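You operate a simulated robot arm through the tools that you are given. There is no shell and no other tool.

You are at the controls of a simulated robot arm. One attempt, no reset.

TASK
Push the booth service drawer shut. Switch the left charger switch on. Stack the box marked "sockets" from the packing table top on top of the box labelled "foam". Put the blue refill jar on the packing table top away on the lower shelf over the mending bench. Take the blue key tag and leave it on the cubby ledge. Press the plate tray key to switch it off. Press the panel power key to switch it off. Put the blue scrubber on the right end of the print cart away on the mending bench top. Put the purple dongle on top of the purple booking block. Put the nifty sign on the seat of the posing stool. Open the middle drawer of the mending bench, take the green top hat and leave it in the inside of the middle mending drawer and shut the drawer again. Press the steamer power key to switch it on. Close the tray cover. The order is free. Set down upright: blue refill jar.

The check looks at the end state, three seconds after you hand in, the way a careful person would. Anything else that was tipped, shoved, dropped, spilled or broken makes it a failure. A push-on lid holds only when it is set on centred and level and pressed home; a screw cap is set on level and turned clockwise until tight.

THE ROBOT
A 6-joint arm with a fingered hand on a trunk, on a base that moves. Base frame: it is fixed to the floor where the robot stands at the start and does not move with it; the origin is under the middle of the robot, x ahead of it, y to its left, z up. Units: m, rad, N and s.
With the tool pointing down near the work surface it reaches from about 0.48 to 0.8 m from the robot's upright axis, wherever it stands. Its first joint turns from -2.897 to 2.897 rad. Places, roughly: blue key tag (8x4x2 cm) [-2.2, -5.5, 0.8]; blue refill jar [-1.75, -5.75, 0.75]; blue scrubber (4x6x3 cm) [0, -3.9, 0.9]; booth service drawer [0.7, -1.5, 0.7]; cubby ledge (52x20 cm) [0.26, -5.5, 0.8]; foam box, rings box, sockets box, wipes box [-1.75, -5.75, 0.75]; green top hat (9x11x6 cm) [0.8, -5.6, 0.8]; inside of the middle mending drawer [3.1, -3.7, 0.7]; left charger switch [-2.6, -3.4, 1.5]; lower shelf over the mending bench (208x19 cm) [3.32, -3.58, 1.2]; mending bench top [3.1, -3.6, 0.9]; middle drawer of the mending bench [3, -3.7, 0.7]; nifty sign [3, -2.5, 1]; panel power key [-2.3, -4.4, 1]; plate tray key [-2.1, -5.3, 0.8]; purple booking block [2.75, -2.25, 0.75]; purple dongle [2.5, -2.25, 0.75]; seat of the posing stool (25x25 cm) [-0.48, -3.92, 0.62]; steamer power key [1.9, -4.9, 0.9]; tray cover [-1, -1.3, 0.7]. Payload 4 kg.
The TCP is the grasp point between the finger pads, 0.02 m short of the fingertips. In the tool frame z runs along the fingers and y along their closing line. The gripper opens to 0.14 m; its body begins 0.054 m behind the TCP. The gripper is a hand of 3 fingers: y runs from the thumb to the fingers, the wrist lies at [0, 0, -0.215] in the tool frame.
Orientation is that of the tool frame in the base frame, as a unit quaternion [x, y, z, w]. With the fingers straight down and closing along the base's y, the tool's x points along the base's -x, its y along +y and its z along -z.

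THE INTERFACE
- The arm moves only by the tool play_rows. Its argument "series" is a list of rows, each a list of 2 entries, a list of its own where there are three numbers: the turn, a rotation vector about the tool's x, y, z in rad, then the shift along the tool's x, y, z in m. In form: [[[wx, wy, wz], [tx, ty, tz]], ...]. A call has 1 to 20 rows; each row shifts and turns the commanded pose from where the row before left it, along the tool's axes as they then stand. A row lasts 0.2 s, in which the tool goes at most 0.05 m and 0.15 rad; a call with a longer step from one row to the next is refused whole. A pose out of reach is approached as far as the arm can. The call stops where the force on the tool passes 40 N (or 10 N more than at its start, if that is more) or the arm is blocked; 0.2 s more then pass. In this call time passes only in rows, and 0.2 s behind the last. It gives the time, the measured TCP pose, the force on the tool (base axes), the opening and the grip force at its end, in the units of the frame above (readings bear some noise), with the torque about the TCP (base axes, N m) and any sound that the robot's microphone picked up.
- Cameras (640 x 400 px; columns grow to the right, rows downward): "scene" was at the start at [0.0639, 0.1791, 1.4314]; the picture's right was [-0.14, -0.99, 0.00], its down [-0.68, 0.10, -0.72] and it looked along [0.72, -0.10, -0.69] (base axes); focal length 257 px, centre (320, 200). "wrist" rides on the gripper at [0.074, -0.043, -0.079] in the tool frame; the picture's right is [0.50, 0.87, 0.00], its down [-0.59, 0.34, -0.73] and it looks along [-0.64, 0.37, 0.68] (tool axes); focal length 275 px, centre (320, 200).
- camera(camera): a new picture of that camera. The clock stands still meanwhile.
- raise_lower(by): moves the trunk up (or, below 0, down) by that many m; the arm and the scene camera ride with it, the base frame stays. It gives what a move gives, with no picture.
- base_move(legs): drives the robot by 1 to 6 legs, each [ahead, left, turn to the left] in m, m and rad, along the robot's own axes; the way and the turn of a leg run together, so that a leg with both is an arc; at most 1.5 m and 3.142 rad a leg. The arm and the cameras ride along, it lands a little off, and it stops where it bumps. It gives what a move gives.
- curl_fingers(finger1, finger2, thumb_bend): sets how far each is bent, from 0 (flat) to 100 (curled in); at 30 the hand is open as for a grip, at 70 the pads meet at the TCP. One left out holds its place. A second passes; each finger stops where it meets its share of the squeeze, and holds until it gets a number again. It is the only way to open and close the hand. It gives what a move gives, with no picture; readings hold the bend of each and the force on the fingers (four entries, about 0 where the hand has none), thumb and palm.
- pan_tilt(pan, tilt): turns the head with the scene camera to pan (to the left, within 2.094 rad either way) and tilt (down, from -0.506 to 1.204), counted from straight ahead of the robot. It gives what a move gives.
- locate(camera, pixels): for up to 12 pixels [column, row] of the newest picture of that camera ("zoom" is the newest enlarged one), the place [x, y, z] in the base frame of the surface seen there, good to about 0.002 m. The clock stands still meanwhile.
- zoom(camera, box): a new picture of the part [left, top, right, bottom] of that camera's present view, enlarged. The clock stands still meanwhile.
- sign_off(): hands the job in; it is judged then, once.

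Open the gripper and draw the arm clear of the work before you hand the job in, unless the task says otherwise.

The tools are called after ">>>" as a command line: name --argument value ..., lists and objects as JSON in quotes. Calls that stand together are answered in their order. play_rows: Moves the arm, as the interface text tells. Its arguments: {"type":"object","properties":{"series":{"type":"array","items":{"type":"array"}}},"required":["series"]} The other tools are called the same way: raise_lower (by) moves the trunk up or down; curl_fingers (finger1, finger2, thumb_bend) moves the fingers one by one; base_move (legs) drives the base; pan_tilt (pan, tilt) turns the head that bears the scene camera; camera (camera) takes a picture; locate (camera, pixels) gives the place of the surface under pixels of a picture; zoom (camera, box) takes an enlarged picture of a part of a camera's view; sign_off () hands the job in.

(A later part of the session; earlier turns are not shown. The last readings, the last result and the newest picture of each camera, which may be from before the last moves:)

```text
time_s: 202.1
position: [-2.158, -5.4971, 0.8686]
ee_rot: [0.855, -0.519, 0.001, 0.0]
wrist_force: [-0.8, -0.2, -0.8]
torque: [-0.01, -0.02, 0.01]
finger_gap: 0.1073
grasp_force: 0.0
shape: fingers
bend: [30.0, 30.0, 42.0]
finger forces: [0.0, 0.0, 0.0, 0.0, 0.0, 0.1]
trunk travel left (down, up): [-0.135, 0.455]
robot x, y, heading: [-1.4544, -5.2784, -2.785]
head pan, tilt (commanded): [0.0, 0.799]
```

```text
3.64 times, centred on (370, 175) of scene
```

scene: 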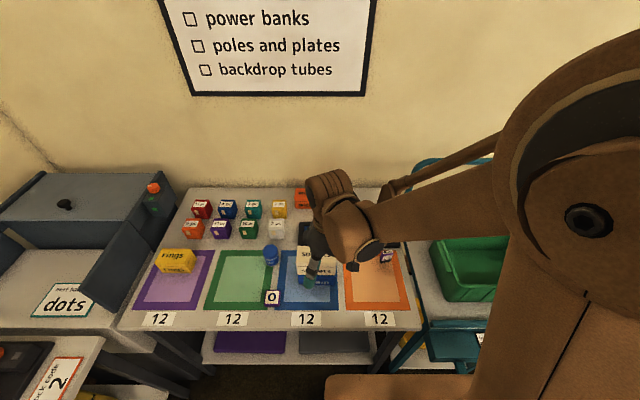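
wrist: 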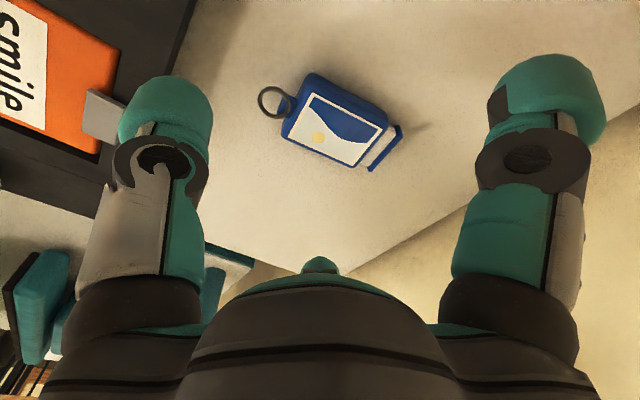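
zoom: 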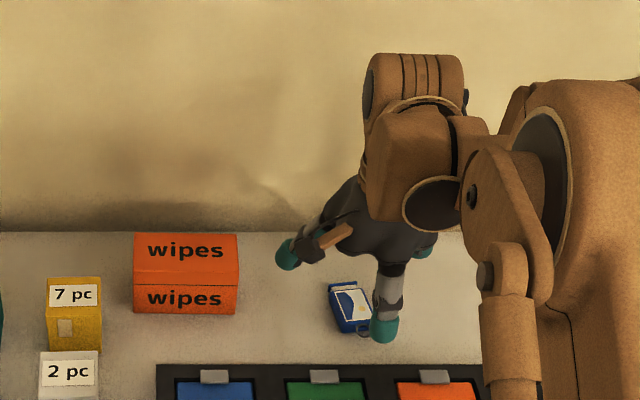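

Clear. I descend to TCP z≈0.822 in steps.

>>> play_rows --series '[[[0, 0, 0], [0, 0, 0.03]], [[0, 0, 0], [0, 0, 0.012]], [[0, 0, 0], [0, 0, 0.004]]]'

>>> camera --camera "wrist"

```text
time_s: 202.9
position: [-2.1578, -5.4955, 0.8245]
ee_rot: [0.854, -0.52, 0.0, 0.001]
wrist_force: [-9.8, 0.8, 32.6]
torque: [1.0, -1.68, 0.28]
finger_gap: 0.1072
grasp_force: 15.7
shape: fingers
bend: [30.0, 30.0, 42.0]
finger forces: [0.0, 0.0, 0.0, 0.1, 32.6, 0.1]
trunk travel left (down, up): [-0.135, 0.455]
robot x, y, heading: [-1.4563, -5.281, -2.784]
head pan, tilt (commanded): [0.0, 0.799]
```

```text
taken
```

wrist: 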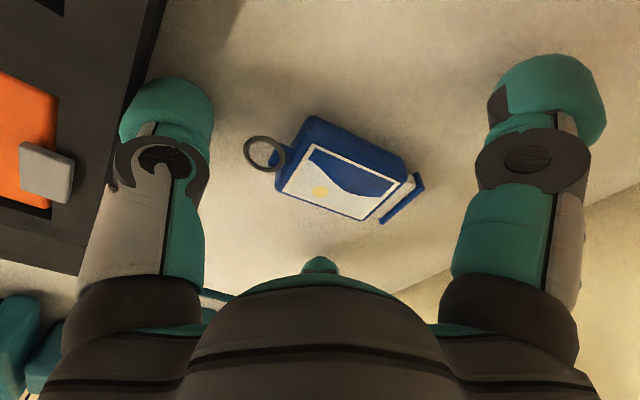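

The thumb is pressing on the table (tip reaches ~2.4 cm below TCP at this bend). I raise 4 mm and then pinch with the two fingers.

>>> play_rows --series '[[[0, 0, 0], [0, 0, -0.004]]]'

>>> curl_fingers --finger1 50 --finger2 50

>>> camera --camera "wrist"

```text
time_s: 203.3
position: [-2.1586, -5.4952, 0.8267]
ee_rot: [0.854, -0.52, 0.0, 0.0]
wrist_force: [-0.2, -0.1, 1.7]
torque: [0.05, 0.0, 0.01]
finger_gap: 0.1075
grasp_force: 0.7
shape: fingers
bend: [30.0, 30.0, 42.0]
finger forces: [0.0, 0.0, 0.0, 0.0, 0.9, 0.1]
trunk travel left (down, up): [-0.135, 0.455]
robot x, y, heading: [-1.4553, -5.2835, -2.784]
head pan, tilt (commanded): [0.0, 0.799]
```

```text
time_s: 204.3
position: [-2.1578, -5.4975, 0.8275]
ee_rot: [0.855, -0.518, 0.0, 0.0]
wrist_force: [0.0, -1.4, 10.5]
torque: [-0.18, 0.27, 0.1]
finger_gap: 0.0796
grasp_force: 4.9
shape: fingers
bend: [49.0, 49.0, 42.0]
finger forces: [4.4, 4.7, 0.0, 0.0, 0.1, 0.1]
trunk travel left (down, up): [-0.135, 0.455]
robot x, y, heading: [-1.4558, -5.2773, -2.786]
head pan, tilt (commanded): [0.0, 0.799]
```

```text
taken
```

wrist: 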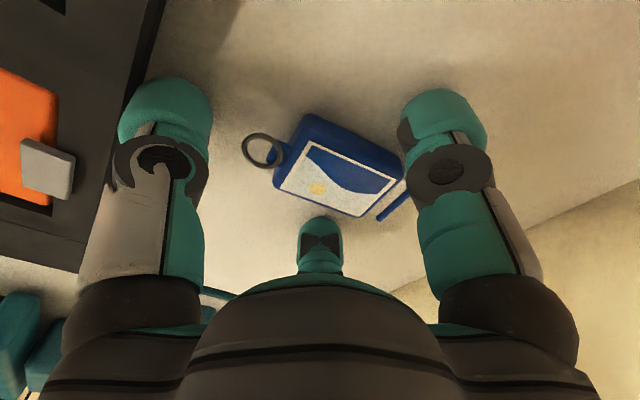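

The fingertips touch the table at this bend; I raise 6 mm more and continue closing.

>>> play_rows --series '[[[0, 0, 0], [0, 0, -0.005]]]'

>>> curl_fingers --finger1 56 --finger2 56

>>> camera --camera "wrist"

```text
time_s: 204.7
position: [-2.1586, -5.496, 0.8306]
ee_rot: [0.854, -0.52, 0.001, -0.001]
wrist_force: [0.5, 0.4, 0.3]
torque: [0.02, 0.01, 0.0]
finger_gap: 0.0772
grasp_force: 0.1
shape: fingers
bend: [50.0, 50.0, 42.0]
finger forces: [0.0, 0.0, 0.1, 0.0, 0.1, 0.0]
trunk travel left (down, up): [-0.135, 0.455]
robot x, y, heading: [-1.4549, -5.2814, -2.788]
head pan, tilt (commanded): [0.0, 0.799]
```

```text
time_s: 205.7
position: [-2.1578, -5.4961, 0.8318]
ee_rot: [0.855, -0.519, 0.001, -0.001]
wrist_force: [0.2, -0.9, 0.4]
torque: [0.02, -0.01, 0.0]
finger_gap: 0.0679
grasp_force: 0.2
shape: fingers
bend: [56.0, 56.0, 42.0]
finger forces: [0.1, 0.0, 0.1, 0.0, 0.1, 0.1]
trunk travel left (down, up): [-0.135, 0.455]
robot x, y, heading: [-1.4537, -5.2795, -2.787]
head pan, tilt (commanded): [0.0, 0.799]
```

```text
taken
```

wrist: 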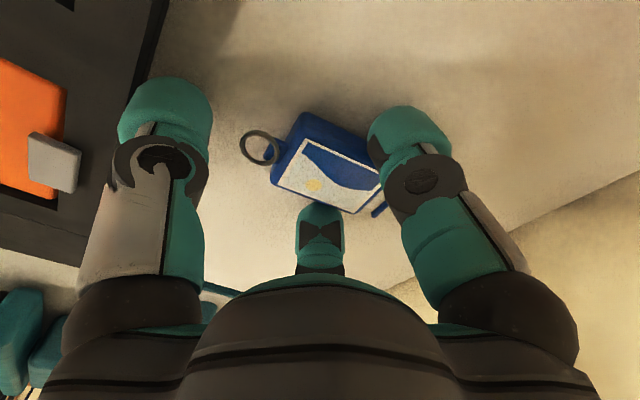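

The tag is between finger1 and finger2. I close further to grip.

>>> curl_fingers --finger1 66 --finger2 66

>>> camera --camera "wrist"

```text
time_s: 206.7
position: [-2.1591, -5.4974, 0.8308]
ee_rot: [0.855, -0.518, 0.0, -0.001]
wrist_force: [-0.6, 0.6, -0.2]
torque: [0.0, 0.02, -0.03]
finger_gap: 0.0653
grasp_force: 11.1
shape: fingers
bend: [59.0, 59.0, 42.0]
finger forces: [11.3, 11.2, 0.0, 0.1, 0.1, 0.1]
trunk travel left (down, up): [-0.135, 0.455]
robot x, y, heading: [-1.4573, -5.2804, -2.786]
head pan, tilt (commanded): [0.0, 0.799]
```

```text
taken
```

wrist: 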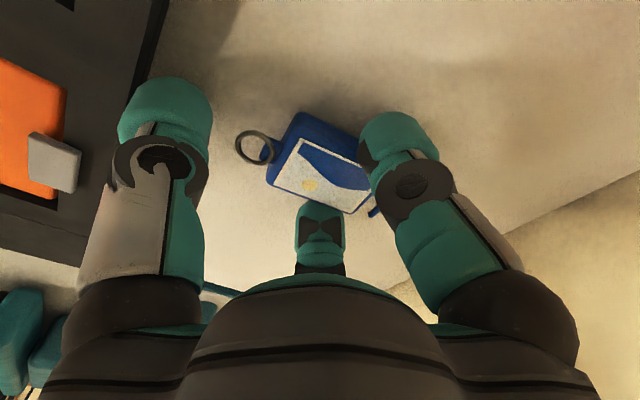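

Grip is 11 N on each finger. I lift and check that the tag comes along.

>>> play_rows --series '[[[0, 0, 0], [0, 0, -0.02]], [[0, 0, 0], [0, 0, -0.03]], [[0, 0, 0], [0, 0, -0.05]], [[0, 0, 0], [0, 0, -0.05]]]'

>>> camera --camera "wrist"

```text
time_s: 207.7
position: [-2.1563, -5.4962, 0.9805]
ee_rot: [0.855, -0.519, 0.001, -0.001]
wrist_force: [0.0, 0.6, -0.7]
torque: [0.0, 0.05, -0.01]
finger_gap: 0.065
grasp_force: 11.0
shape: fingers
bend: [59.0, 59.0, 42.0]
finger forces: [11.2, 11.2, 0.0, 0.0, 0.1, 0.0]
trunk travel left (down, up): [-0.135, 0.455]
robot x, y, heading: [-1.4553, -5.2827, -2.79]
head pan, tilt (commanded): [0.0, 0.799]
```

```text
taken
```

wrist: 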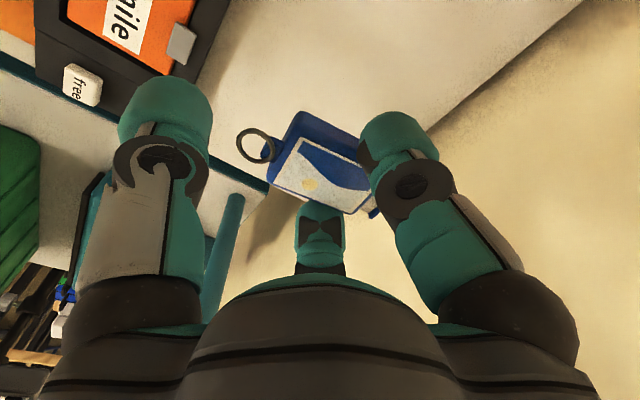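

The tag is held. I firm the grip a little, raise up, and drive back from the table to look toward the cubby.

>>> curl_fingers --finger1 72 --finger2 72

>>> raise_lower --by 0.3

>>> base_move --legs '[[-0.45, 0, 0], [0, 0, 1.2]]'

>>> pan_tilt --pan 0.3 --tilt 0.6

>>> camera --camera "scene"

```text
time_s: 208.7
position: [-2.1579, -5.496, 0.9798]
ee_rot: [0.855, -0.519, 0.0, -0.001]
wrist_force: [0.4, 0.4, 0.2]
torque: [0.01, -0.01, 0.02]
finger_gap: 0.0651
grasp_force: 13.3
shape: fingers
bend: [59.0, 59.0, 42.0]
finger forces: [13.4, 13.3, 0.0, 0.0, 0.0, 0.0]
trunk travel left (down, up): [-0.135, 0.455]
robot x, y, heading: [-1.4533, -5.28, -2.783]
head pan, tilt (commanded): [0.0, 0.799]
```

```text
time_s: 211.7
position: [-2.1578, -5.4953, 1.2787]
ee_rot: [0.855, -0.519, 0.0, -0.001]
wrist_force: [0.2, 0.6, -0.4]
torque: [-0.02, -0.01, -0.05]
finger_gap: 0.0649
grasp_force: 13.9
shape: fingers
bend: [59.0, 59.0, 42.0]
finger forces: [13.5, 13.3, 0.0, 0.0, 0.0, 0.0]
trunk travel left (down, up): [-0.435, 0.155]
robot x, y, heading: [-1.4534, -5.2784, -2.785]
head pan, tilt (commanded): [0.0, 0.799]
```

```text
time_s: 217.4
position: [-1.0962, -5.8564, 1.2785]
ee_rot: [0.999, 0.049, 0.001, -0.001]
wrist_force: [-0.3, -0.4, -0.2]
torque: [-0.01, -0.02, 0.01]
finger_gap: 0.0651
grasp_force: 13.7
shape: fingers
bend: [59.0, 59.0, 42.0]
finger forces: [13.3, 13.4, 0.1, 0.0, 0.1, 0.0]
trunk travel left (down, up): [-0.435, 0.155]
robot x, y, heading: [-1.0335, -5.1241, -1.604]
head pan, tilt (commanded): [0.0, 0.799]
```

```text
time_s: 218.2
position: [-1.0969, -5.8565, 1.2794]
ee_rot: [0.999, 0.048, 0.0, -0.002]
wrist_force: [0.8, 0.5, -0.3]
torque: [-0.01, 0.0, -0.01]
finger_gap: 0.065
grasp_force: 13.4
shape: fingers
bend: [59.0, 59.0, 42.0]
finger forces: [13.4, 13.5, 0.0, 0.0, 0.0, 0.0]
trunk travel left (down, up): [-0.435, 0.155]
robot x, y, heading: [-1.0319, -5.1273, -1.601]
head pan, tilt (commanded): [0.3, 0.6]
```

```text
taken
```

scene: 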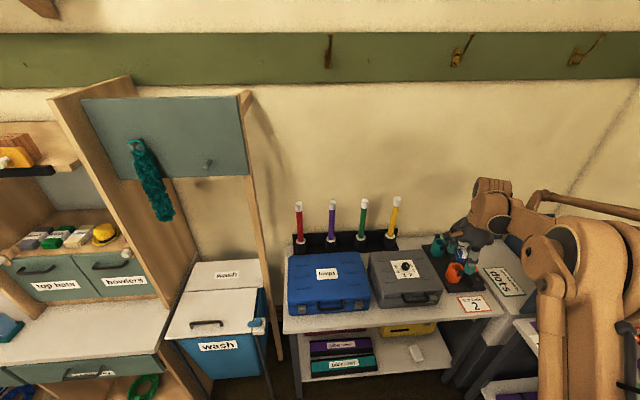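

The cubby unit is to the left. I back off and move left along it for a proper look.

>>> base_move --legs '[[-0.4, 0, 0], [0, 1.2, 0]]'

>>> pan_tilt --pan 0.0 --tilt 0.6

>>> camera --camera "scene"

```text
time_s: 226.4
position: [0.1478, -5.483, 1.2796]
ee_rot: [0.998, 0.058, 0.0, -0.001]
wrist_force: [0.2, -0.4, -0.9]
torque: [0.0, 0.02, 0.01]
finger_gap: 0.0647
grasp_force: 13.3
shape: fingers
bend: [59.0, 59.0, 42.0]
finger forces: [13.4, 13.4, 0.1, 0.0, 0.0, 0.1]
trunk travel left (down, up): [-0.435, 0.155]
robot x, y, heading: [0.1983, -4.7532, -1.579]
head pan, tilt (commanded): [0.3, 0.6]
```

```text
time_s: 227.2
position: [0.1474, -5.4842, 1.2781]
ee_rot: [0.998, 0.057, 0.0, -0.001]
wrist_force: [0.4, -0.8, -1.7]
torque: [0.0, 0.01, 0.01]
finger_gap: 0.0649
grasp_force: 13.0
shape: fingers
bend: [59.0, 59.0, 42.0]
finger forces: [13.4, 13.3, 0.0, 0.0, 0.0, 0.1]
trunk travel left (down, up): [-0.435, 0.155]
robot x, y, heading: [0.1944, -4.7462, -1.585]
head pan, tilt (commanded): [0.0, 0.6]
```

```text
taken
```

scene: 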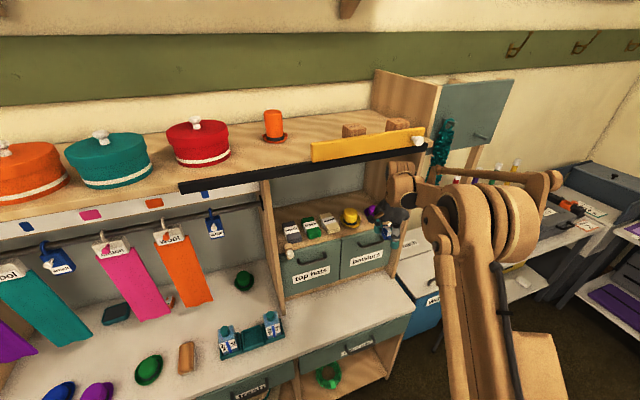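

The hand is close to this unit; I locate the shelf edges, ledge and worktop relative to it.

>>> locate --camera "scene" --pixels '[[370, 148], [250, 175], [320, 245], [350, 230], [310, 260], [300, 340], [240, 360], [385, 330], [310, 270], [380, 220], [190, 360], [270, 330]]'

>>> zoom --camera "scene" --box '[240, 130, 440, 300]'

```text
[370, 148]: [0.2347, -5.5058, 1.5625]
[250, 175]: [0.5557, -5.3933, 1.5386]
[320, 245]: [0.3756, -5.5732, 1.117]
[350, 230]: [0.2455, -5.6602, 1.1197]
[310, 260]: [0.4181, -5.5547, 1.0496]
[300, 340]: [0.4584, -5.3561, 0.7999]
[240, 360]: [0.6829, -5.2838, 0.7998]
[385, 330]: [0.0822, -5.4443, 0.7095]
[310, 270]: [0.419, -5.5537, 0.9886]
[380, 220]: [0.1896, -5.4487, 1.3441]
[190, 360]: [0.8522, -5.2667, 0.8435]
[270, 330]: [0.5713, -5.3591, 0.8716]
```

```text
2.35 times, centred on (340, 215) of scene
```

zoom: 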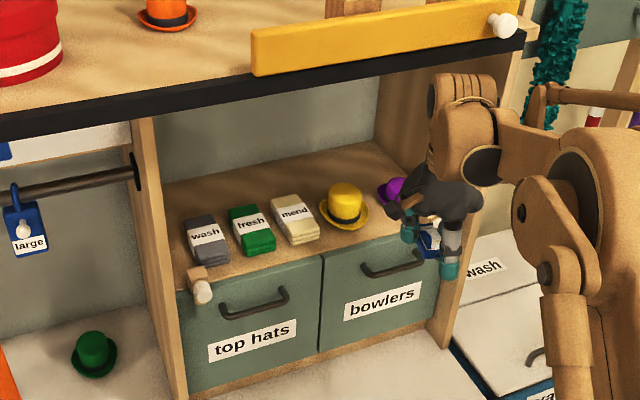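

The ledge is the z≈0.80 worktop under the "top hats/bowlers" drawers; the whole room is rotated ~0.35 rad. My hand is near the upper shelf front, so I first back off, then turn square to the unit and lower.

>>> base_move --legs '[[-0.2, 0, 0]]'

>>> raise_lower --by -0.25

>>> base_move --legs '[[0, 0, 0.36]]'

>>> camera --camera "scene"

```text
time_s: 228.8
position: [0.1472, -5.2839, 1.2796]
ee_rot: [0.998, 0.057, 0.0, -0.001]
wrist_force: [0.3, 0.1, 0.1]
torque: [0.01, 0.0, -0.01]
finger_gap: 0.0648
grasp_force: 13.1
shape: fingers
bend: [59.0, 59.0, 42.0]
finger forces: [13.4, 13.5, 0.0, 0.0, 0.0, 0.0]
trunk travel left (down, up): [-0.435, 0.155]
robot x, y, heading: [0.1965, -4.5536, -1.579]
head pan, tilt (commanded): [0.0, 0.6]
```

```text
time_s: 231.4
position: [0.1471, -5.2827, 1.029]
ee_rot: [0.998, 0.057, 0.001, 0.0]
wrist_force: [0.2, -0.3, 0.1]
torque: [-0.01, 0.01, 0.01]
finger_gap: 0.0649
grasp_force: 13.7
shape: fingers
bend: [59.0, 59.0, 42.0]
finger forces: [13.3, 13.5, 0.0, 0.0, 0.1, 0.1]
trunk travel left (down, up): [-0.185, 0.405]
robot x, y, heading: [0.1968, -4.5498, -1.583]
head pan, tilt (commanded): [0.0, 0.6]
```

```text
time_s: 232.9
position: [0.4121, -5.2532, 1.0293]
ee_rot: [0.972, 0.236, 0.0, -0.001]
wrist_force: [0.6, -0.1, -0.3]
torque: [-0.01, -0.01, -0.04]
finger_gap: 0.0649
grasp_force: 13.0
shape: fingers
bend: [59.0, 59.0, 42.0]
finger forces: [13.4, 13.4, 0.1, 0.0, 0.0, 0.0]
trunk travel left (down, up): [-0.185, 0.405]
robot x, y, heading: [0.1957, -4.5519, -1.216]
head pan, tilt (commanded): [0.0, 0.6]
```

```text
taken
```

scene: 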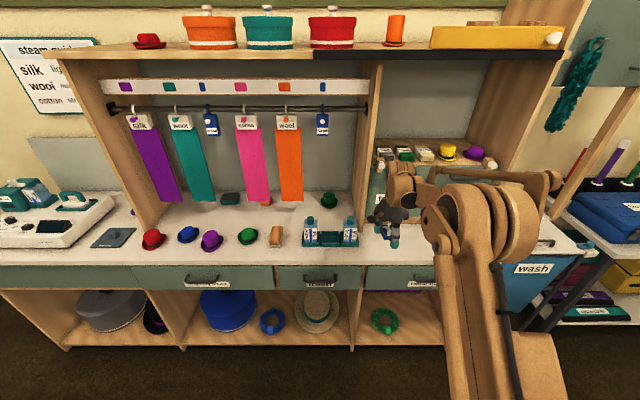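

Facing the cubby squarely. I move the base so the tag hangs over the ledge (to ≈(0.26,-5.49)), keeping height.

>>> base_move --legs '[[0.0, -0.228, 0], [0.15, 0, 0]]'

>>> camera --camera "scene"

>>> camera --camera "wrist"

```text
time_s: 235.6
position: [0.2527, -5.4785, 1.0276]
ee_rot: [0.972, 0.235, 0.0, -0.001]
wrist_force: [0.7, -0.6, -1.3]
torque: [0.07, -0.01, 0.02]
finger_gap: 0.0647
grasp_force: 13.2
shape: fingers
bend: [59.0, 59.0, 42.0]
finger forces: [13.5, 13.5, 0.1, 0.0, 0.1, 0.0]
trunk travel left (down, up): [-0.185, 0.405]
robot x, y, heading: [0.0389, -4.7724, -1.221]
head pan, tilt (commanded): [0.0, 0.6]
```

```text
taken
```

scene: 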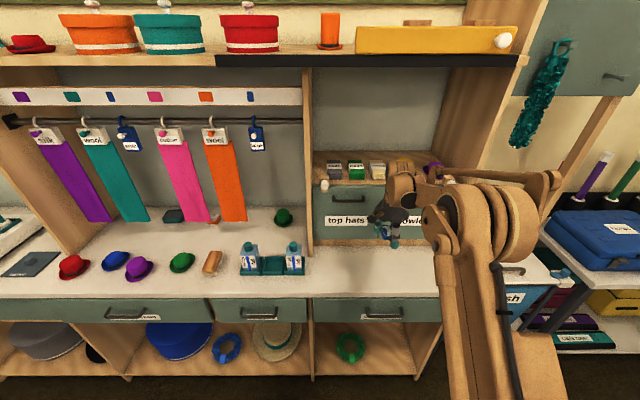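

```text
taken
```

wrist: 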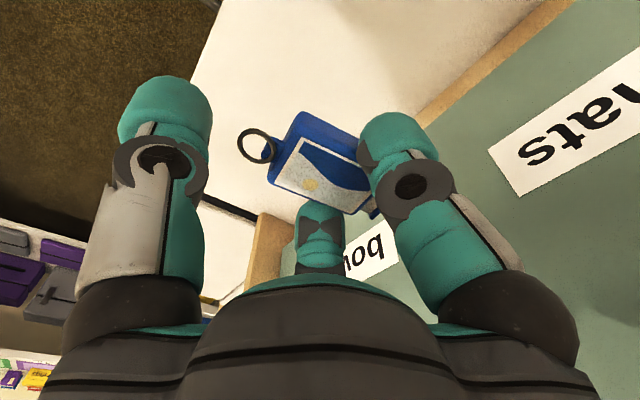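

The tag hangs over the white ledge. I verify the ledge's boundaries and height before lowering.

>>> locate --camera "scene" --pixels '[[330, 260], [330, 285], [420, 270], [420, 290], [330, 245], [340, 220], [425, 225], [350, 200], [400, 238]]'

>>> zoom --camera "scene" --box '[300, 140, 450, 310]'

```text
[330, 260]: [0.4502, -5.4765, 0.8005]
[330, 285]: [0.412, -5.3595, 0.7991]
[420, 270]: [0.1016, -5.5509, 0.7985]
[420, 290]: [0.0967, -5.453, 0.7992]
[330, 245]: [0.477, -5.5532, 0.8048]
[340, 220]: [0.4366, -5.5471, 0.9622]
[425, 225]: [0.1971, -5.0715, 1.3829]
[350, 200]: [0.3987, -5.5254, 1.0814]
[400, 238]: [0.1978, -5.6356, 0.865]
```

```text
2.35 times, centred on (375, 225) of scene
```

zoom: 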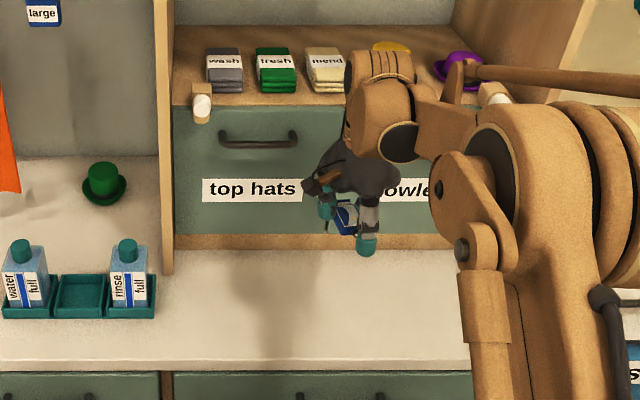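

The ledge runs n=-5.37…-5.13 at z 0.80 and the tag is over its middle. I lower with trunk and arm.

>>> raise_lower --by -0.07

>>> play_rows --series '[[[0, 0, 0], [0, 0, 0.05]], [[0, 0, 0], [0, 0, 0.05]], [[0, 0, 0], [0, 0, 0.015]]]'

>>> camera --camera "wrist"

```text
time_s: 236.7
position: [0.2508, -5.4786, 0.96]
ee_rot: [0.972, 0.236, 0.001, 0.0]
wrist_force: [0.5, -0.4, 0.1]
torque: [0.0, 0.0, -0.01]
finger_gap: 0.0649
grasp_force: 13.6
shape: fingers
bend: [59.0, 59.0, 42.0]
finger forces: [13.4, 13.4, 0.0, 0.0, 0.0, 0.0]
trunk travel left (down, up): [-0.115, 0.475]
robot x, y, heading: [0.0359, -4.774, -1.215]
head pan, tilt (commanded): [0.0, 0.6]
```

```text
time_s: 237.5
position: [0.2505, -5.4789, 0.8443]
ee_rot: [0.972, 0.236, 0.0, -0.001]
wrist_force: [-0.2, 0.3, -0.4]
torque: [-0.03, 0.0, -0.03]
finger_gap: 0.0647
grasp_force: 13.7
shape: fingers
bend: [59.0, 59.0, 42.0]
finger forces: [13.3, 13.3, 0.0, 0.0, 0.0, 0.0]
trunk travel left (down, up): [-0.115, 0.475]
robot x, y, heading: [0.0365, -4.7758, -1.221]
head pan, tilt (commanded): [0.0, 0.6]
```

```text
taken
```

wrist: 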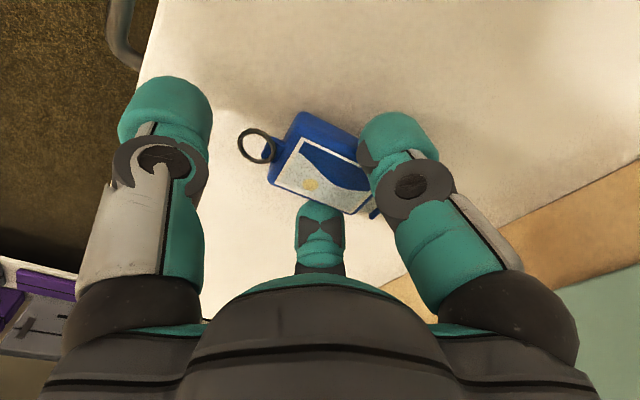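

Now the last centimetre, gently.

>>> play_rows --series '[[[0, 0, 0], [0, 0, 0.008]], [[0, 0, 0], [0, 0, 0.004]]]'

>>> curl_fingers --finger1 50 --finger2 50

>>> camera --camera "wrist"

```text
time_s: 238.1
position: [0.2507, -5.4774, 0.8322]
ee_rot: [0.972, 0.236, -0.001, -0.001]
wrist_force: [-0.5, -0.3, -0.7]
torque: [-0.02, 0.02, 0.0]
finger_gap: 0.0646
grasp_force: 13.2
shape: fingers
bend: [59.0, 59.0, 42.0]
finger forces: [13.4, 13.3, 0.0, 0.1, 0.1, 0.0]
trunk travel left (down, up): [-0.115, 0.475]
robot x, y, heading: [0.038, -4.7758, -1.217]
head pan, tilt (commanded): [0.0, 0.6]
```

```text
time_s: 239.1
position: [0.2515, -5.4779, 0.832]
ee_rot: [0.972, 0.236, 0.0, -0.001]
wrist_force: [1.4, 0.2, -0.1]
torque: [0.0, -0.01, -0.01]
finger_gap: 0.0763
grasp_force: 0.1
shape: fingers
bend: [50.0, 50.0, 42.0]
finger forces: [0.1, 0.0, 0.0, 0.1, 0.0, 0.1]
trunk travel left (down, up): [-0.115, 0.475]
robot x, y, heading: [0.0372, -4.7735, -1.218]
head pan, tilt (commanded): [0.0, 0.6]
```

```text
taken
```

wrist: 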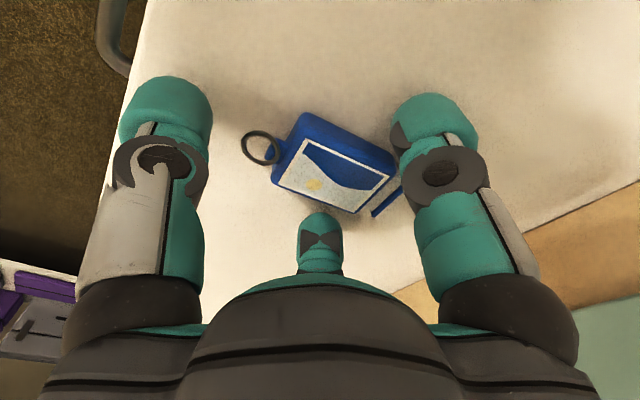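

Released. I lift straight up and check the tag from both cameras.

>>> play_rows --series '[[[0, 0, 0], [0, 0, -0.03]], [[0, 0, 0], [0, 0, -0.05]], [[0, 0, 0], [0, 0, -0.05]], [[0, 0, 0], [0.04, 0, -0.03]]]'

>>> zoom --camera "scene" --box '[300, 140, 450, 310]'

>>> camera --camera "wrist"

```text
time_s: 240.1
position: [0.2885, -5.4604, 0.993]
ee_rot: [0.972, 0.236, -0.001, 0.0]
wrist_force: [-0.4, -0.5, -0.1]
torque: [0.04, -0.02, 0.0]
finger_gap: 0.0766
grasp_force: 0.1
shape: fingers
bend: [50.0, 50.0, 42.0]
finger forces: [0.1, 0.0, 0.0, 0.1, 0.0, 0.0]
trunk travel left (down, up): [-0.115, 0.475]
robot x, y, heading: [0.043, -4.7739, -1.22]
head pan, tilt (commanded): [0.0, 0.6]
```

```text
2.35 times, centred on (375, 225) of scene
```

zoom: 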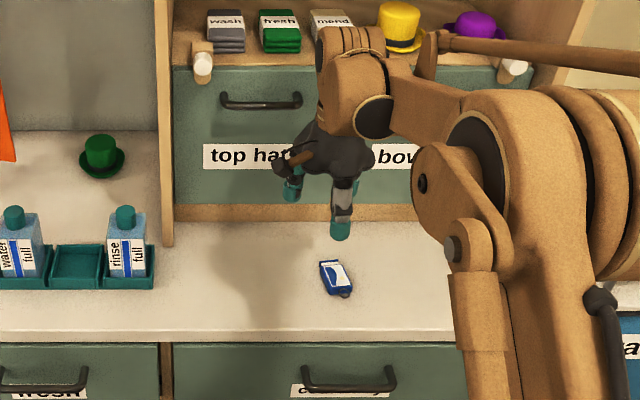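

```text
taken
```

wrist: 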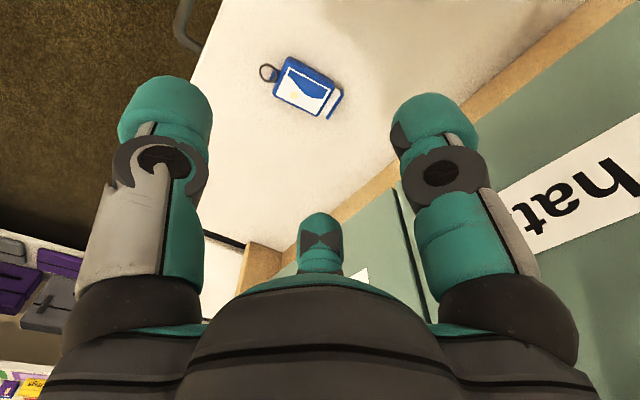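

The tag lies on the ledge. Next I'll fetch the blue scrubber on the print cart behind me: raise, back off and turn around.

>>> raise_lower --by 0.3

>>> base_move --legs '[[-0.2, 0, 0], [0, 0, 1.4]]'

>>> pan_tilt --pan 1.3 --tilt 0.6

>>> camera --camera "scene"

```text
time_s: 243.1
position: [0.2885, -5.4604, 1.2794]
ee_rot: [0.972, 0.235, 0.0, -0.002]
wrist_force: [0.3, 0.8, 0.2]
torque: [0.01, -0.02, 0.02]
finger_gap: 0.0766
grasp_force: 0.1
shape: fingers
bend: [50.0, 50.0, 42.0]
finger forces: [0.0, 0.0, 0.0, 0.0, 0.0, 0.0]
trunk travel left (down, up): [-0.415, 0.175]
robot x, y, heading: [0.0339, -4.7764, -1.221]
head pan, tilt (commanded): [0.0, 0.6]
```

```text
time_s: 248.0
position: [0.6917, -4.4841, 1.2907]
ee_rot: [0.607, 0.795, 0.0, -0.001]
wrist_force: [0.4, 0.4, -0.8]
torque: [-0.01, 0.02, 0.0]
finger_gap: 0.0766
grasp_force: 0.1
shape: fingers
bend: [50.0, 50.0, 42.0]
finger forces: [0.0, 0.0, 0.0, 0.0, 0.1, 0.0]
trunk travel left (down, up): [-0.415, 0.175]
robot x, y, heading: [-0.0354, -4.585, 0.144]
head pan, tilt (commanded): [0.0, 0.6]
```

```text
time_s: 249.5
position: [0.6917, -4.4828, 1.2911]
ee_rot: [0.607, 0.794, 0.0, -0.001]
wrist_force: [-0.1, 0.3, -0.3]
torque: [0.0, 0.01, 0.02]
finger_gap: 0.0766
grasp_force: 0.1
shape: fingers
bend: [50.0, 50.0, 42.0]
finger forces: [0.0, 0.0, 0.1, 0.1, 0.1, 0.0]
trunk travel left (down, up): [-0.415, 0.175]
robot x, y, heading: [-0.0335, -4.5864, 0.148]
head pan, tilt (commanded): [1.3, 0.6]
```

```text
taken
```

scene: 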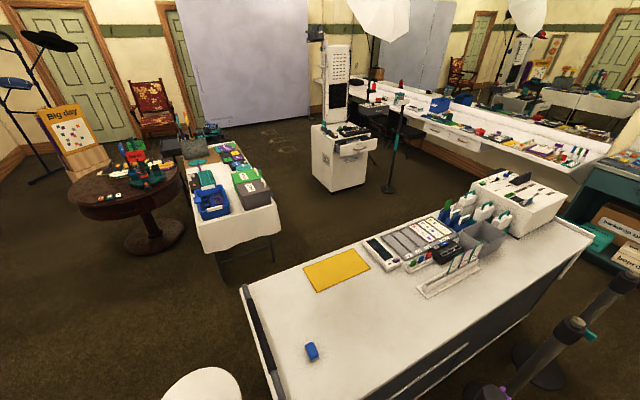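

The print cart and blue scrubber (311,352) are ahead-left, the stool at (200,390), a light stand at right. I locate these.

>>> locate --camera "scene" --pixels '[[311, 352], [245, 290], [290, 395], [200, 385], [540, 365], [500, 395], [600, 290], [590, 240], [345, 147], [470, 385], [330, 300], [560, 340]]'

>>> zoom --camera "scene" --box '[230, 280, 390, 400]'

```text
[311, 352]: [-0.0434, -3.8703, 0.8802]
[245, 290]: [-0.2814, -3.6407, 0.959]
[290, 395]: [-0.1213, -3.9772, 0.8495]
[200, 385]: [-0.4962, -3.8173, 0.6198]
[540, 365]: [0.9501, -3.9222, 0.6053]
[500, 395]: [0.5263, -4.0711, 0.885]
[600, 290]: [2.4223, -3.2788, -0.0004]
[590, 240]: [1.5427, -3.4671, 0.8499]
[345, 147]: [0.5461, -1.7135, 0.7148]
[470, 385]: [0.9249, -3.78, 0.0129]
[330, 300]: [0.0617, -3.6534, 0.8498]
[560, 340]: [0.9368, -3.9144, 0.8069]
```

```text
3.33 times, centred on (310, 340) of scene
```

zoom: 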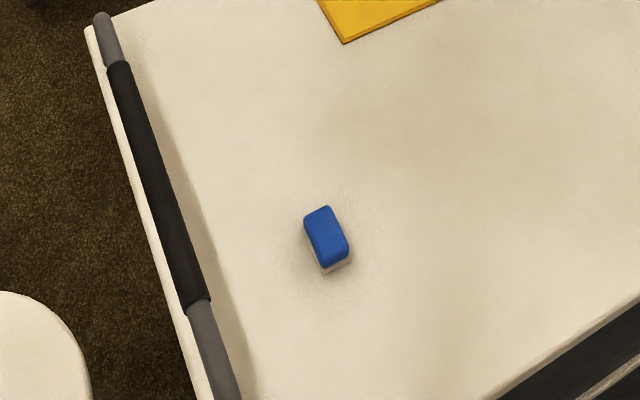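

Scrubber is at (-0.043,-3.870), top 0.88, cart top 0.85. I turn to face the cart squarely (heading ≈1.92).

>>> base_move --legs '[[0, 0, 1.774]]'

>>> pan_tilt --pan 0.0 --tilt 0.8

>>> camera --camera "scene"

```text
time_s: 254.2
position: [-0.2897, -3.9027, 1.2909]
ee_rot: [-0.24, 0.971, -0.001, 0.0]
wrist_force: [-0.4, -0.3, 0.1]
torque: [0.04, -0.02, 0.0]
finger_gap: 0.0767
grasp_force: 0.1
shape: fingers
bend: [50.0, 50.0, 42.0]
finger forces: [0.0, 0.0, 0.0, 0.1, 0.1, 0.0]
trunk travel left (down, up): [-0.415, 0.175]
robot x, y, heading: [-0.0322, -4.5825, 1.932]
head pan, tilt (commanded): [1.3, 0.6]
```

```text
time_s: 255.7
position: [-0.2893, -3.9015, 1.2916]
ee_rot: [-0.241, 0.971, 0.0, 0.001]
wrist_force: [0.8, 0.2, -1.4]
torque: [-0.01, -0.03, 0.0]
finger_gap: 0.0765
grasp_force: 0.0
shape: fingers
bend: [50.0, 50.0, 42.0]
finger forces: [0.0, 0.1, 0.1, 0.0, 0.0, 0.0]
trunk travel left (down, up): [-0.415, 0.175]
robot x, y, heading: [-0.0348, -4.5869, 1.938]
head pan, tilt (commanded): [0.0, 0.799]
```

```text
taken
```

scene: 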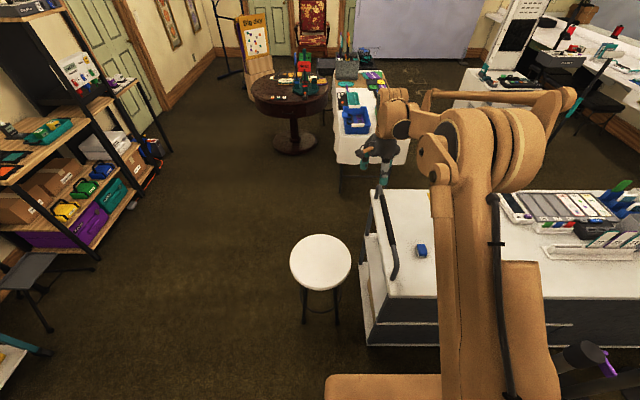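

The scrubber (421,250) is reachable from here. I zoom for its exact pose.

>>> zoom --camera "scene" --box '[401, 235, 441, 265]'

>>> locate --camera "zoom" --pixels '[[230, 150], [360, 140], [250, 230], [390, 220], [310, 185], [300, 290], [255, 300], [400, 290]]'

```text
13.33 times, centred on (421, 250) of scene
```

zoom: 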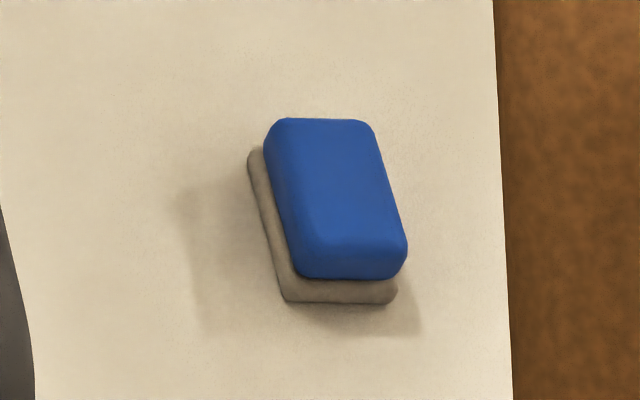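

```text
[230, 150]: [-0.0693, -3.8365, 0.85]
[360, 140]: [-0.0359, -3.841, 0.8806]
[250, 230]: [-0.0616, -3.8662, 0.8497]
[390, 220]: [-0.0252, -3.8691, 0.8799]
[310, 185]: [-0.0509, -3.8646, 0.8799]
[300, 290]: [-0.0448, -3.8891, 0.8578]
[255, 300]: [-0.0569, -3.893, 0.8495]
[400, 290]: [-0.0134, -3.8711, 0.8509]
```

I take the top corners.

>>> locate --camera "zoom" --pixels '[[280, 128], [365, 128], [308, 250], [400, 245], [338, 185], [254, 165], [290, 298], [390, 298]]'

```text
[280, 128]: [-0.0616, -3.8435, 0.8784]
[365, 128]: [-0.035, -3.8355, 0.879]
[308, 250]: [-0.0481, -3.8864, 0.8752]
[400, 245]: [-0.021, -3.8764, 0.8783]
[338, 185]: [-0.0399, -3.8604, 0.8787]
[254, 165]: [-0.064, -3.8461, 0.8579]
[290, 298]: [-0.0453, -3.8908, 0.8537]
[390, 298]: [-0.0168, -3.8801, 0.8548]
```

Scrubber centre (-0.041,-3.861), long axis at 1.876 rad. I set a half-open hand, align the yaw, move over it and lower the trunk.

>>> curl_fingers --finger1 35 --finger2 35 --thumb_bend 35

>>> play_rows --series '[[[0, 0, 0.09], [0, 0, 0]], [[0, 0, 0.091], [0, 0, 0]], [[0, 0, 0], [-0.0415, -0.0075, 0]], [[0, 0, 0], [-0.0415, -0.0075, 0]], [[0, 0, 0], [-0.0415, -0.0075, 0]], [[0, 0, 0], [-0.0415, -0.0075, 0]], [[0, 0, 0], [-0.0415, -0.0075, 0]], [[0, 0, 0], [-0.0415, -0.0075, 0]]]'

>>> raise_lower --by -0.32

>>> camera --camera "wrist"

>>> camera --camera "scene"

```text
time_s: 256.7
position: [-0.2899, -3.9014, 1.291]
ee_rot: [-0.24, 0.971, 0.0, 0.0]
wrist_force: [-0.6, 0.0, 0.3]
torque: [0.01, -0.02, 0.0]
finger_gap: 0.1096
grasp_force: 0.1
shape: fingers
bend: [35.0, 35.0, 35.0]
finger forces: [0.1, 0.0, 0.1, 0.1, 0.0, 0.1]
trunk travel left (down, up): [-0.415, 0.175]
robot x, y, heading: [-0.033, -4.5857, 1.935]
head pan, tilt (commanded): [0.0, 0.799]
```

```text
time_s: 258.5
position: [-0.0348, -3.8707, 1.2907]
ee_rot: [-0.153, 0.988, 0.001, -0.001]
wrist_force: [0.1, -0.4, 0.4]
torque: [-0.01, 0.01, 0.01]
finger_gap: 0.1101
grasp_force: 0.1
shape: fingers
bend: [35.0, 35.0, 35.0]
finger forces: [0.1, 0.1, 0.0, 0.0, 0.1, 0.0]
trunk travel left (down, up): [-0.415, 0.175]
robot x, y, heading: [-0.0321, -4.5865, 1.936]
head pan, tilt (commanded): [0.0, 0.799]
```

```text
time_s: 261.7
position: [-0.0367, -3.8719, 0.9717]
ee_rot: [-0.152, 0.988, 0.0, 0.0]
wrist_force: [0.5, -0.1, 0.5]
torque: [0.0, 0.02, 0.01]
finger_gap: 0.1097
grasp_force: 0.0
shape: fingers
bend: [35.0, 35.0, 35.0]
finger forces: [0.1, 0.0, 0.0, 0.1, 0.0, 0.0]
trunk travel left (down, up): [-0.095, 0.495]
robot x, y, heading: [-0.0303, -4.5878, 1.936]
head pan, tilt (commanded): [0.0, 0.799]
```

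```text
taken
```

wrist: 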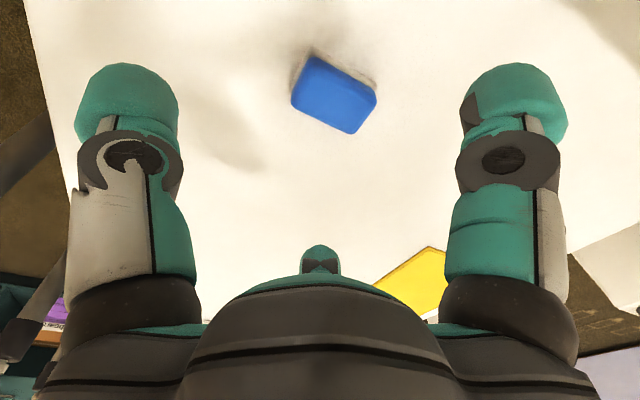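

```text
taken
```

scene: 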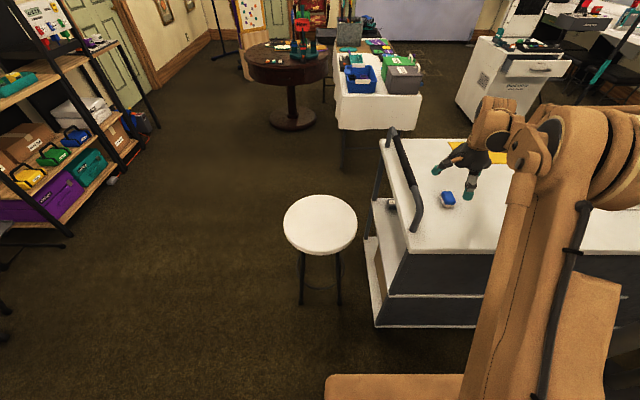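

Aligned above the scrubber. I descend to TCP z≈0.882.

>>> play_rows --series '[[[0, 0, 0], [0.002, 0.002, 0.04]], [[0, 0, 0], [0, 0, 0.035]], [[0, 0, 0], [0, 0, 0.012]]]'

>>> camera --camera "wrist"

```text
time_s: 262.5
position: [-0.0383, -3.8699, 0.8854]
ee_rot: [-0.151, 0.989, -0.001, 0.0]
wrist_force: [-0.3, -0.2, 0.3]
torque: [0.02, -0.01, -0.04]
finger_gap: 0.1098
grasp_force: 0.0
shape: fingers
bend: [35.0, 35.0, 35.0]
finger forces: [0.0, 0.0, 0.0, 0.0, 0.0, 0.0]
trunk travel left (down, up): [-0.095, 0.495]
robot x, y, heading: [-0.0297, -4.5874, 1.933]
head pan, tilt (commanded): [0.0, 0.799]
```

```text
taken
```

wrist: 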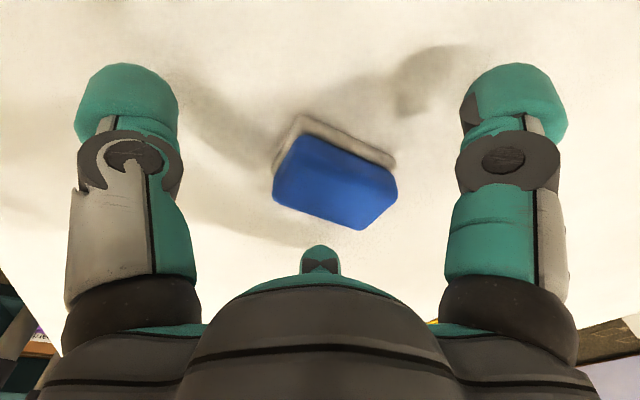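

Positioned well. I lower 3 mm more, pinch with the two fingers, then the thumb.

>>> play_rows --series '[[[0, 0, 0], [0, 0, 0.003]]]'

>>> curl_fingers --finger1 66 --finger2 66 --thumb_bend 50

>>> camera --camera "wrist"

```text
time_s: 262.9
position: [-0.0403, -3.8693, 0.8825]
ee_rot: [-0.152, 0.988, -0.001, 0.0]
wrist_force: [0.7, 0.7, 0.0]
torque: [0.02, -0.02, 0.01]
finger_gap: 0.1096
grasp_force: 0.0
shape: fingers
bend: [35.0, 35.0, 35.0]
finger forces: [0.1, 0.0, 0.0, 0.1, 0.0, 0.1]
trunk travel left (down, up): [-0.095, 0.495]
robot x, y, heading: [-0.0319, -4.5884, 1.936]
head pan, tilt (commanded): [0.0, 0.799]
```

```text
time_s: 263.9
position: [-0.0399, -3.8688, 0.8817]
ee_rot: [-0.152, 0.988, 0.0, 0.001]
wrist_force: [0.0, -0.4, -0.3]
torque: [-0.02, -0.01, -0.03]
finger_gap: 0.0498
grasp_force: 11.1
shape: fingers
bend: [60.0, 60.0, 50.0]
finger forces: [10.3, 10.3, 0.0, 0.0, 0.0, 0.1]
trunk travel left (down, up): [-0.095, 0.495]
robot x, y, heading: [-0.0347, -4.5857, 1.934]
head pan, tilt (commanded): [0.0, 0.799]
```

```text
taken
```

wrist: 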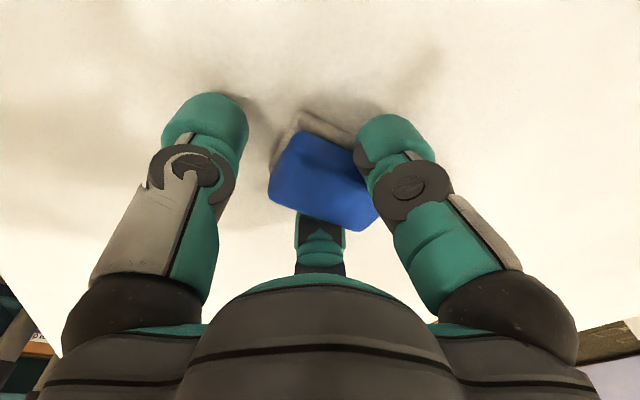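

Both fingers hold at ~10 N. I add the thumb on the end for stability, then lift.

>>> curl_fingers --thumb_bend 66

>>> play_rows --series '[[[0, 0, 0], [0, 0, -0.02]], [[0, 0, 0], [0, 0, -0.03]], [[0, 0, 0], [0, 0, -0.05]], [[0, 0, 0], [0, 0, -0.05]]]'

>>> camera --camera "wrist"

```text
time_s: 264.9
position: [-0.0394, -3.8691, 0.8824]
ee_rot: [-0.151, 0.989, -0.001, 0.0]
wrist_force: [0.0, 0.0, 0.6]
torque: [0.0, 0.01, -0.02]
finger_gap: 0.0332
grasp_force: 13.8
shape: fingers
bend: [60.0, 60.0, 61.0]
finger forces: [9.0, 9.3, 0.1, 0.0, 10.3, 0.1]
trunk travel left (down, up): [-0.095, 0.495]
robot x, y, heading: [-0.0338, -4.5883, 1.937]
head pan, tilt (commanded): [0.0, 0.799]
```

```text
time_s: 265.9
position: [-0.039, -3.8695, 1.0312]
ee_rot: [-0.152, 0.988, 0.0, 0.0]
wrist_force: [0.5, 0.2, 0.0]
torque: [-0.02, 0.0, 0.04]
finger_gap: 0.0332
grasp_force: 13.9
shape: fingers
bend: [60.0, 60.0, 61.0]
finger forces: [9.1, 9.2, 0.0, 0.0, 10.3, 0.1]
trunk travel left (down, up): [-0.095, 0.495]
robot x, y, heading: [-0.0298, -4.5884, 1.933]
head pan, tilt (commanded): [0.0, 0.799]
```

```text
taken
```

wrist: 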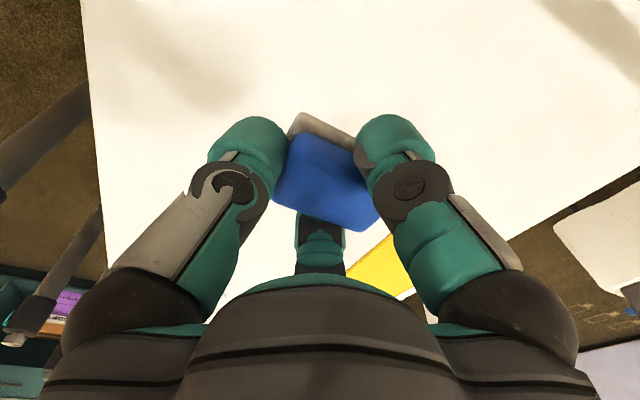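

The scrubber is secured. I raise the trunk and look right along the corridor towards the mending bench to plan the drive around the stand.

>>> raise_lower --by 0.4

>>> pan_tilt --pan -1.3 --tilt 0.6

>>> camera --camera "scene"

```text
time_s: 269.7
position: [-0.0392, -3.8691, 1.4311]
ee_rot: [-0.152, 0.988, -0.001, 0.001]
wrist_force: [0.2, -0.7, -1.0]
torque: [0.0, 0.01, 0.0]
finger_gap: 0.0335
grasp_force: 14.4
shape: fingers
bend: [60.0, 60.0, 61.0]
finger forces: [9.2, 9.2, 0.0, 0.0, 10.2, 0.1]
trunk travel left (down, up): [-0.495, 0.095]
robot x, y, heading: [-0.0326, -4.5872, 1.935]
head pan, tilt (commanded): [0.0, 0.799]
```

```text
time_s: 271.2
position: [-0.0378, -3.8684, 1.4308]
ee_rot: [-0.152, 0.988, 0.0, 0.0]
wrist_force: [0.1, 1.0, -0.9]
torque: [0.02, 0.0, -0.03]
finger_gap: 0.0332
grasp_force: 14.2
shape: fingers
bend: [60.0, 60.0, 61.0]
finger forces: [9.1, 9.2, 0.1, 0.1, 10.2, 0.0]
trunk travel left (down, up): [-0.495, 0.095]
robot x, y, heading: [-0.0339, -4.5862, 1.929]
head pan, tilt (commanded): [-1.3, 0.6]
```

```text
taken
```

scene: 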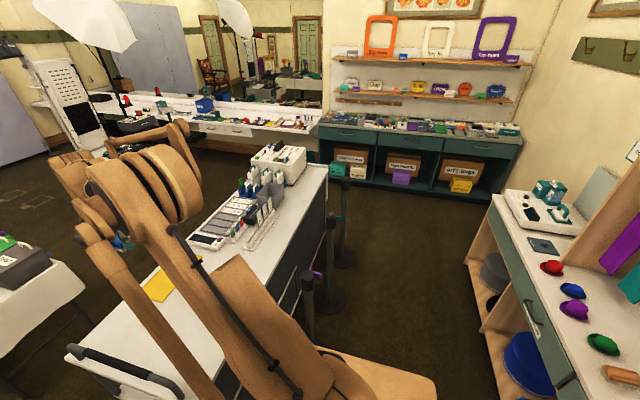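

The corridor between the barrier posts and the steamer counter leads to the mending bench. I turn to face it and drive along.

>>> base_move --legs '[[0, 0, -1.583], [0, -0.2, 0], [1.25, 0, 0], [0.9, 0, 0]]'

>>> pan_tilt --pan 0.0 --tilt 0.6

>>> camera --camera "scene"

```text
time_s: 286.9
position: [2.7889, -4.1251, 1.4312]
ee_rot: [0.602, 0.798, -0.001, -0.001]
wrist_force: [-0.4, 0.2, 0.0]
torque: [0.03, -0.01, 0.01]
finger_gap: 0.0328
grasp_force: 13.5
shape: fingers
bend: [60.0, 60.0, 62.0]
finger forces: [8.4, 8.8, 0.0, 0.0, 9.5, 0.0]
trunk travel left (down, up): [-0.495, 0.095]
robot x, y, heading: [2.0704, -4.1105, 0.329]
head pan, tilt (commanded): [-1.3, 0.6]
```

```text
time_s: 288.4
position: [2.789, -4.1262, 1.4299]
ee_rot: [0.603, 0.798, -0.001, 0.0]
wrist_force: [0.5, 0.3, -1.2]
torque: [0.0, 0.01, -0.02]
finger_gap: 0.0328
grasp_force: 13.1
shape: fingers
bend: [60.0, 60.0, 62.0]
finger forces: [8.4, 8.8, 0.0, 0.0, 9.5, 0.0]
trunk travel left (down, up): [-0.495, 0.095]
robot x, y, heading: [2.0718, -4.1093, 0.333]
head pan, tilt (commanded): [0.0, 0.6]
```

```text
taken
```

scene: 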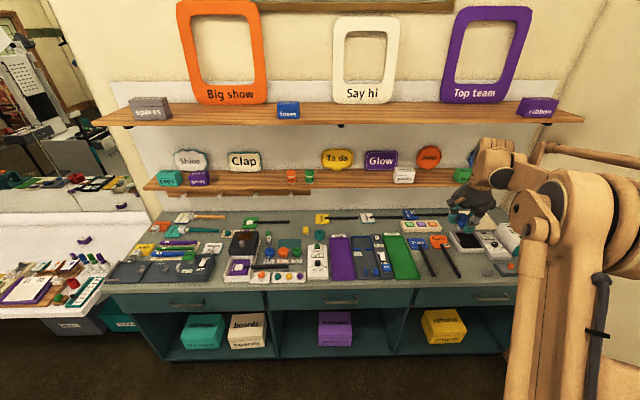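

The bench top is crowded; I zoom in to find a free spot for the scrubber.

>>> zoom --camera "scene" --box '[100, 195, 330, 310]'

>>> zoom --camera "scene" --box '[300, 195, 530, 310]'

>>> zoom --camera "scene" --box '[130, 130, 500, 210]'

```text
2.78 times, centred on (215, 252) of scene
```

zoom: 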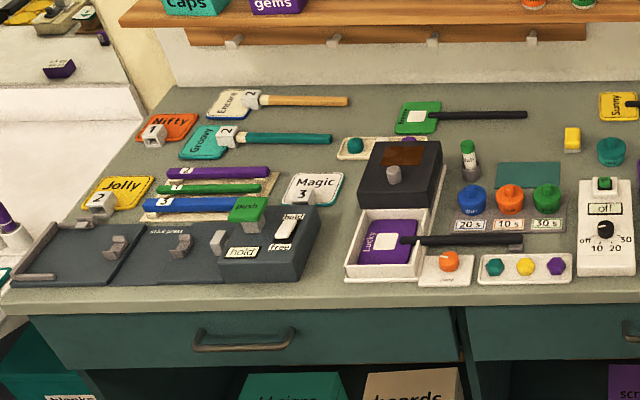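

```text
2.78 times, centred on (415, 252) of scene
```

zoom: 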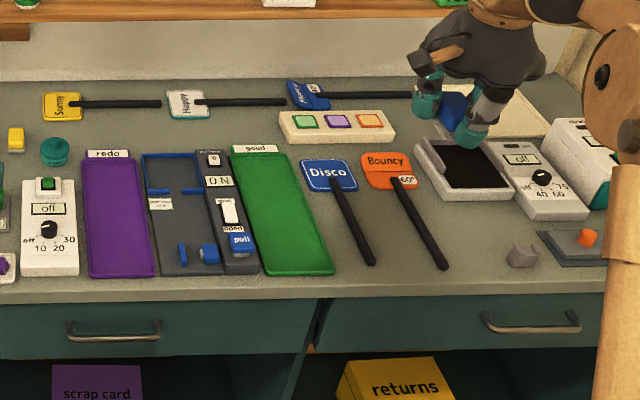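

```text
1.73 times, centred on (315, 170) of scene
```

zoom: 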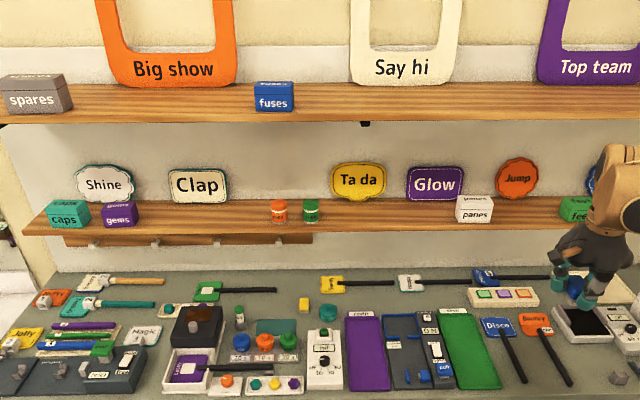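

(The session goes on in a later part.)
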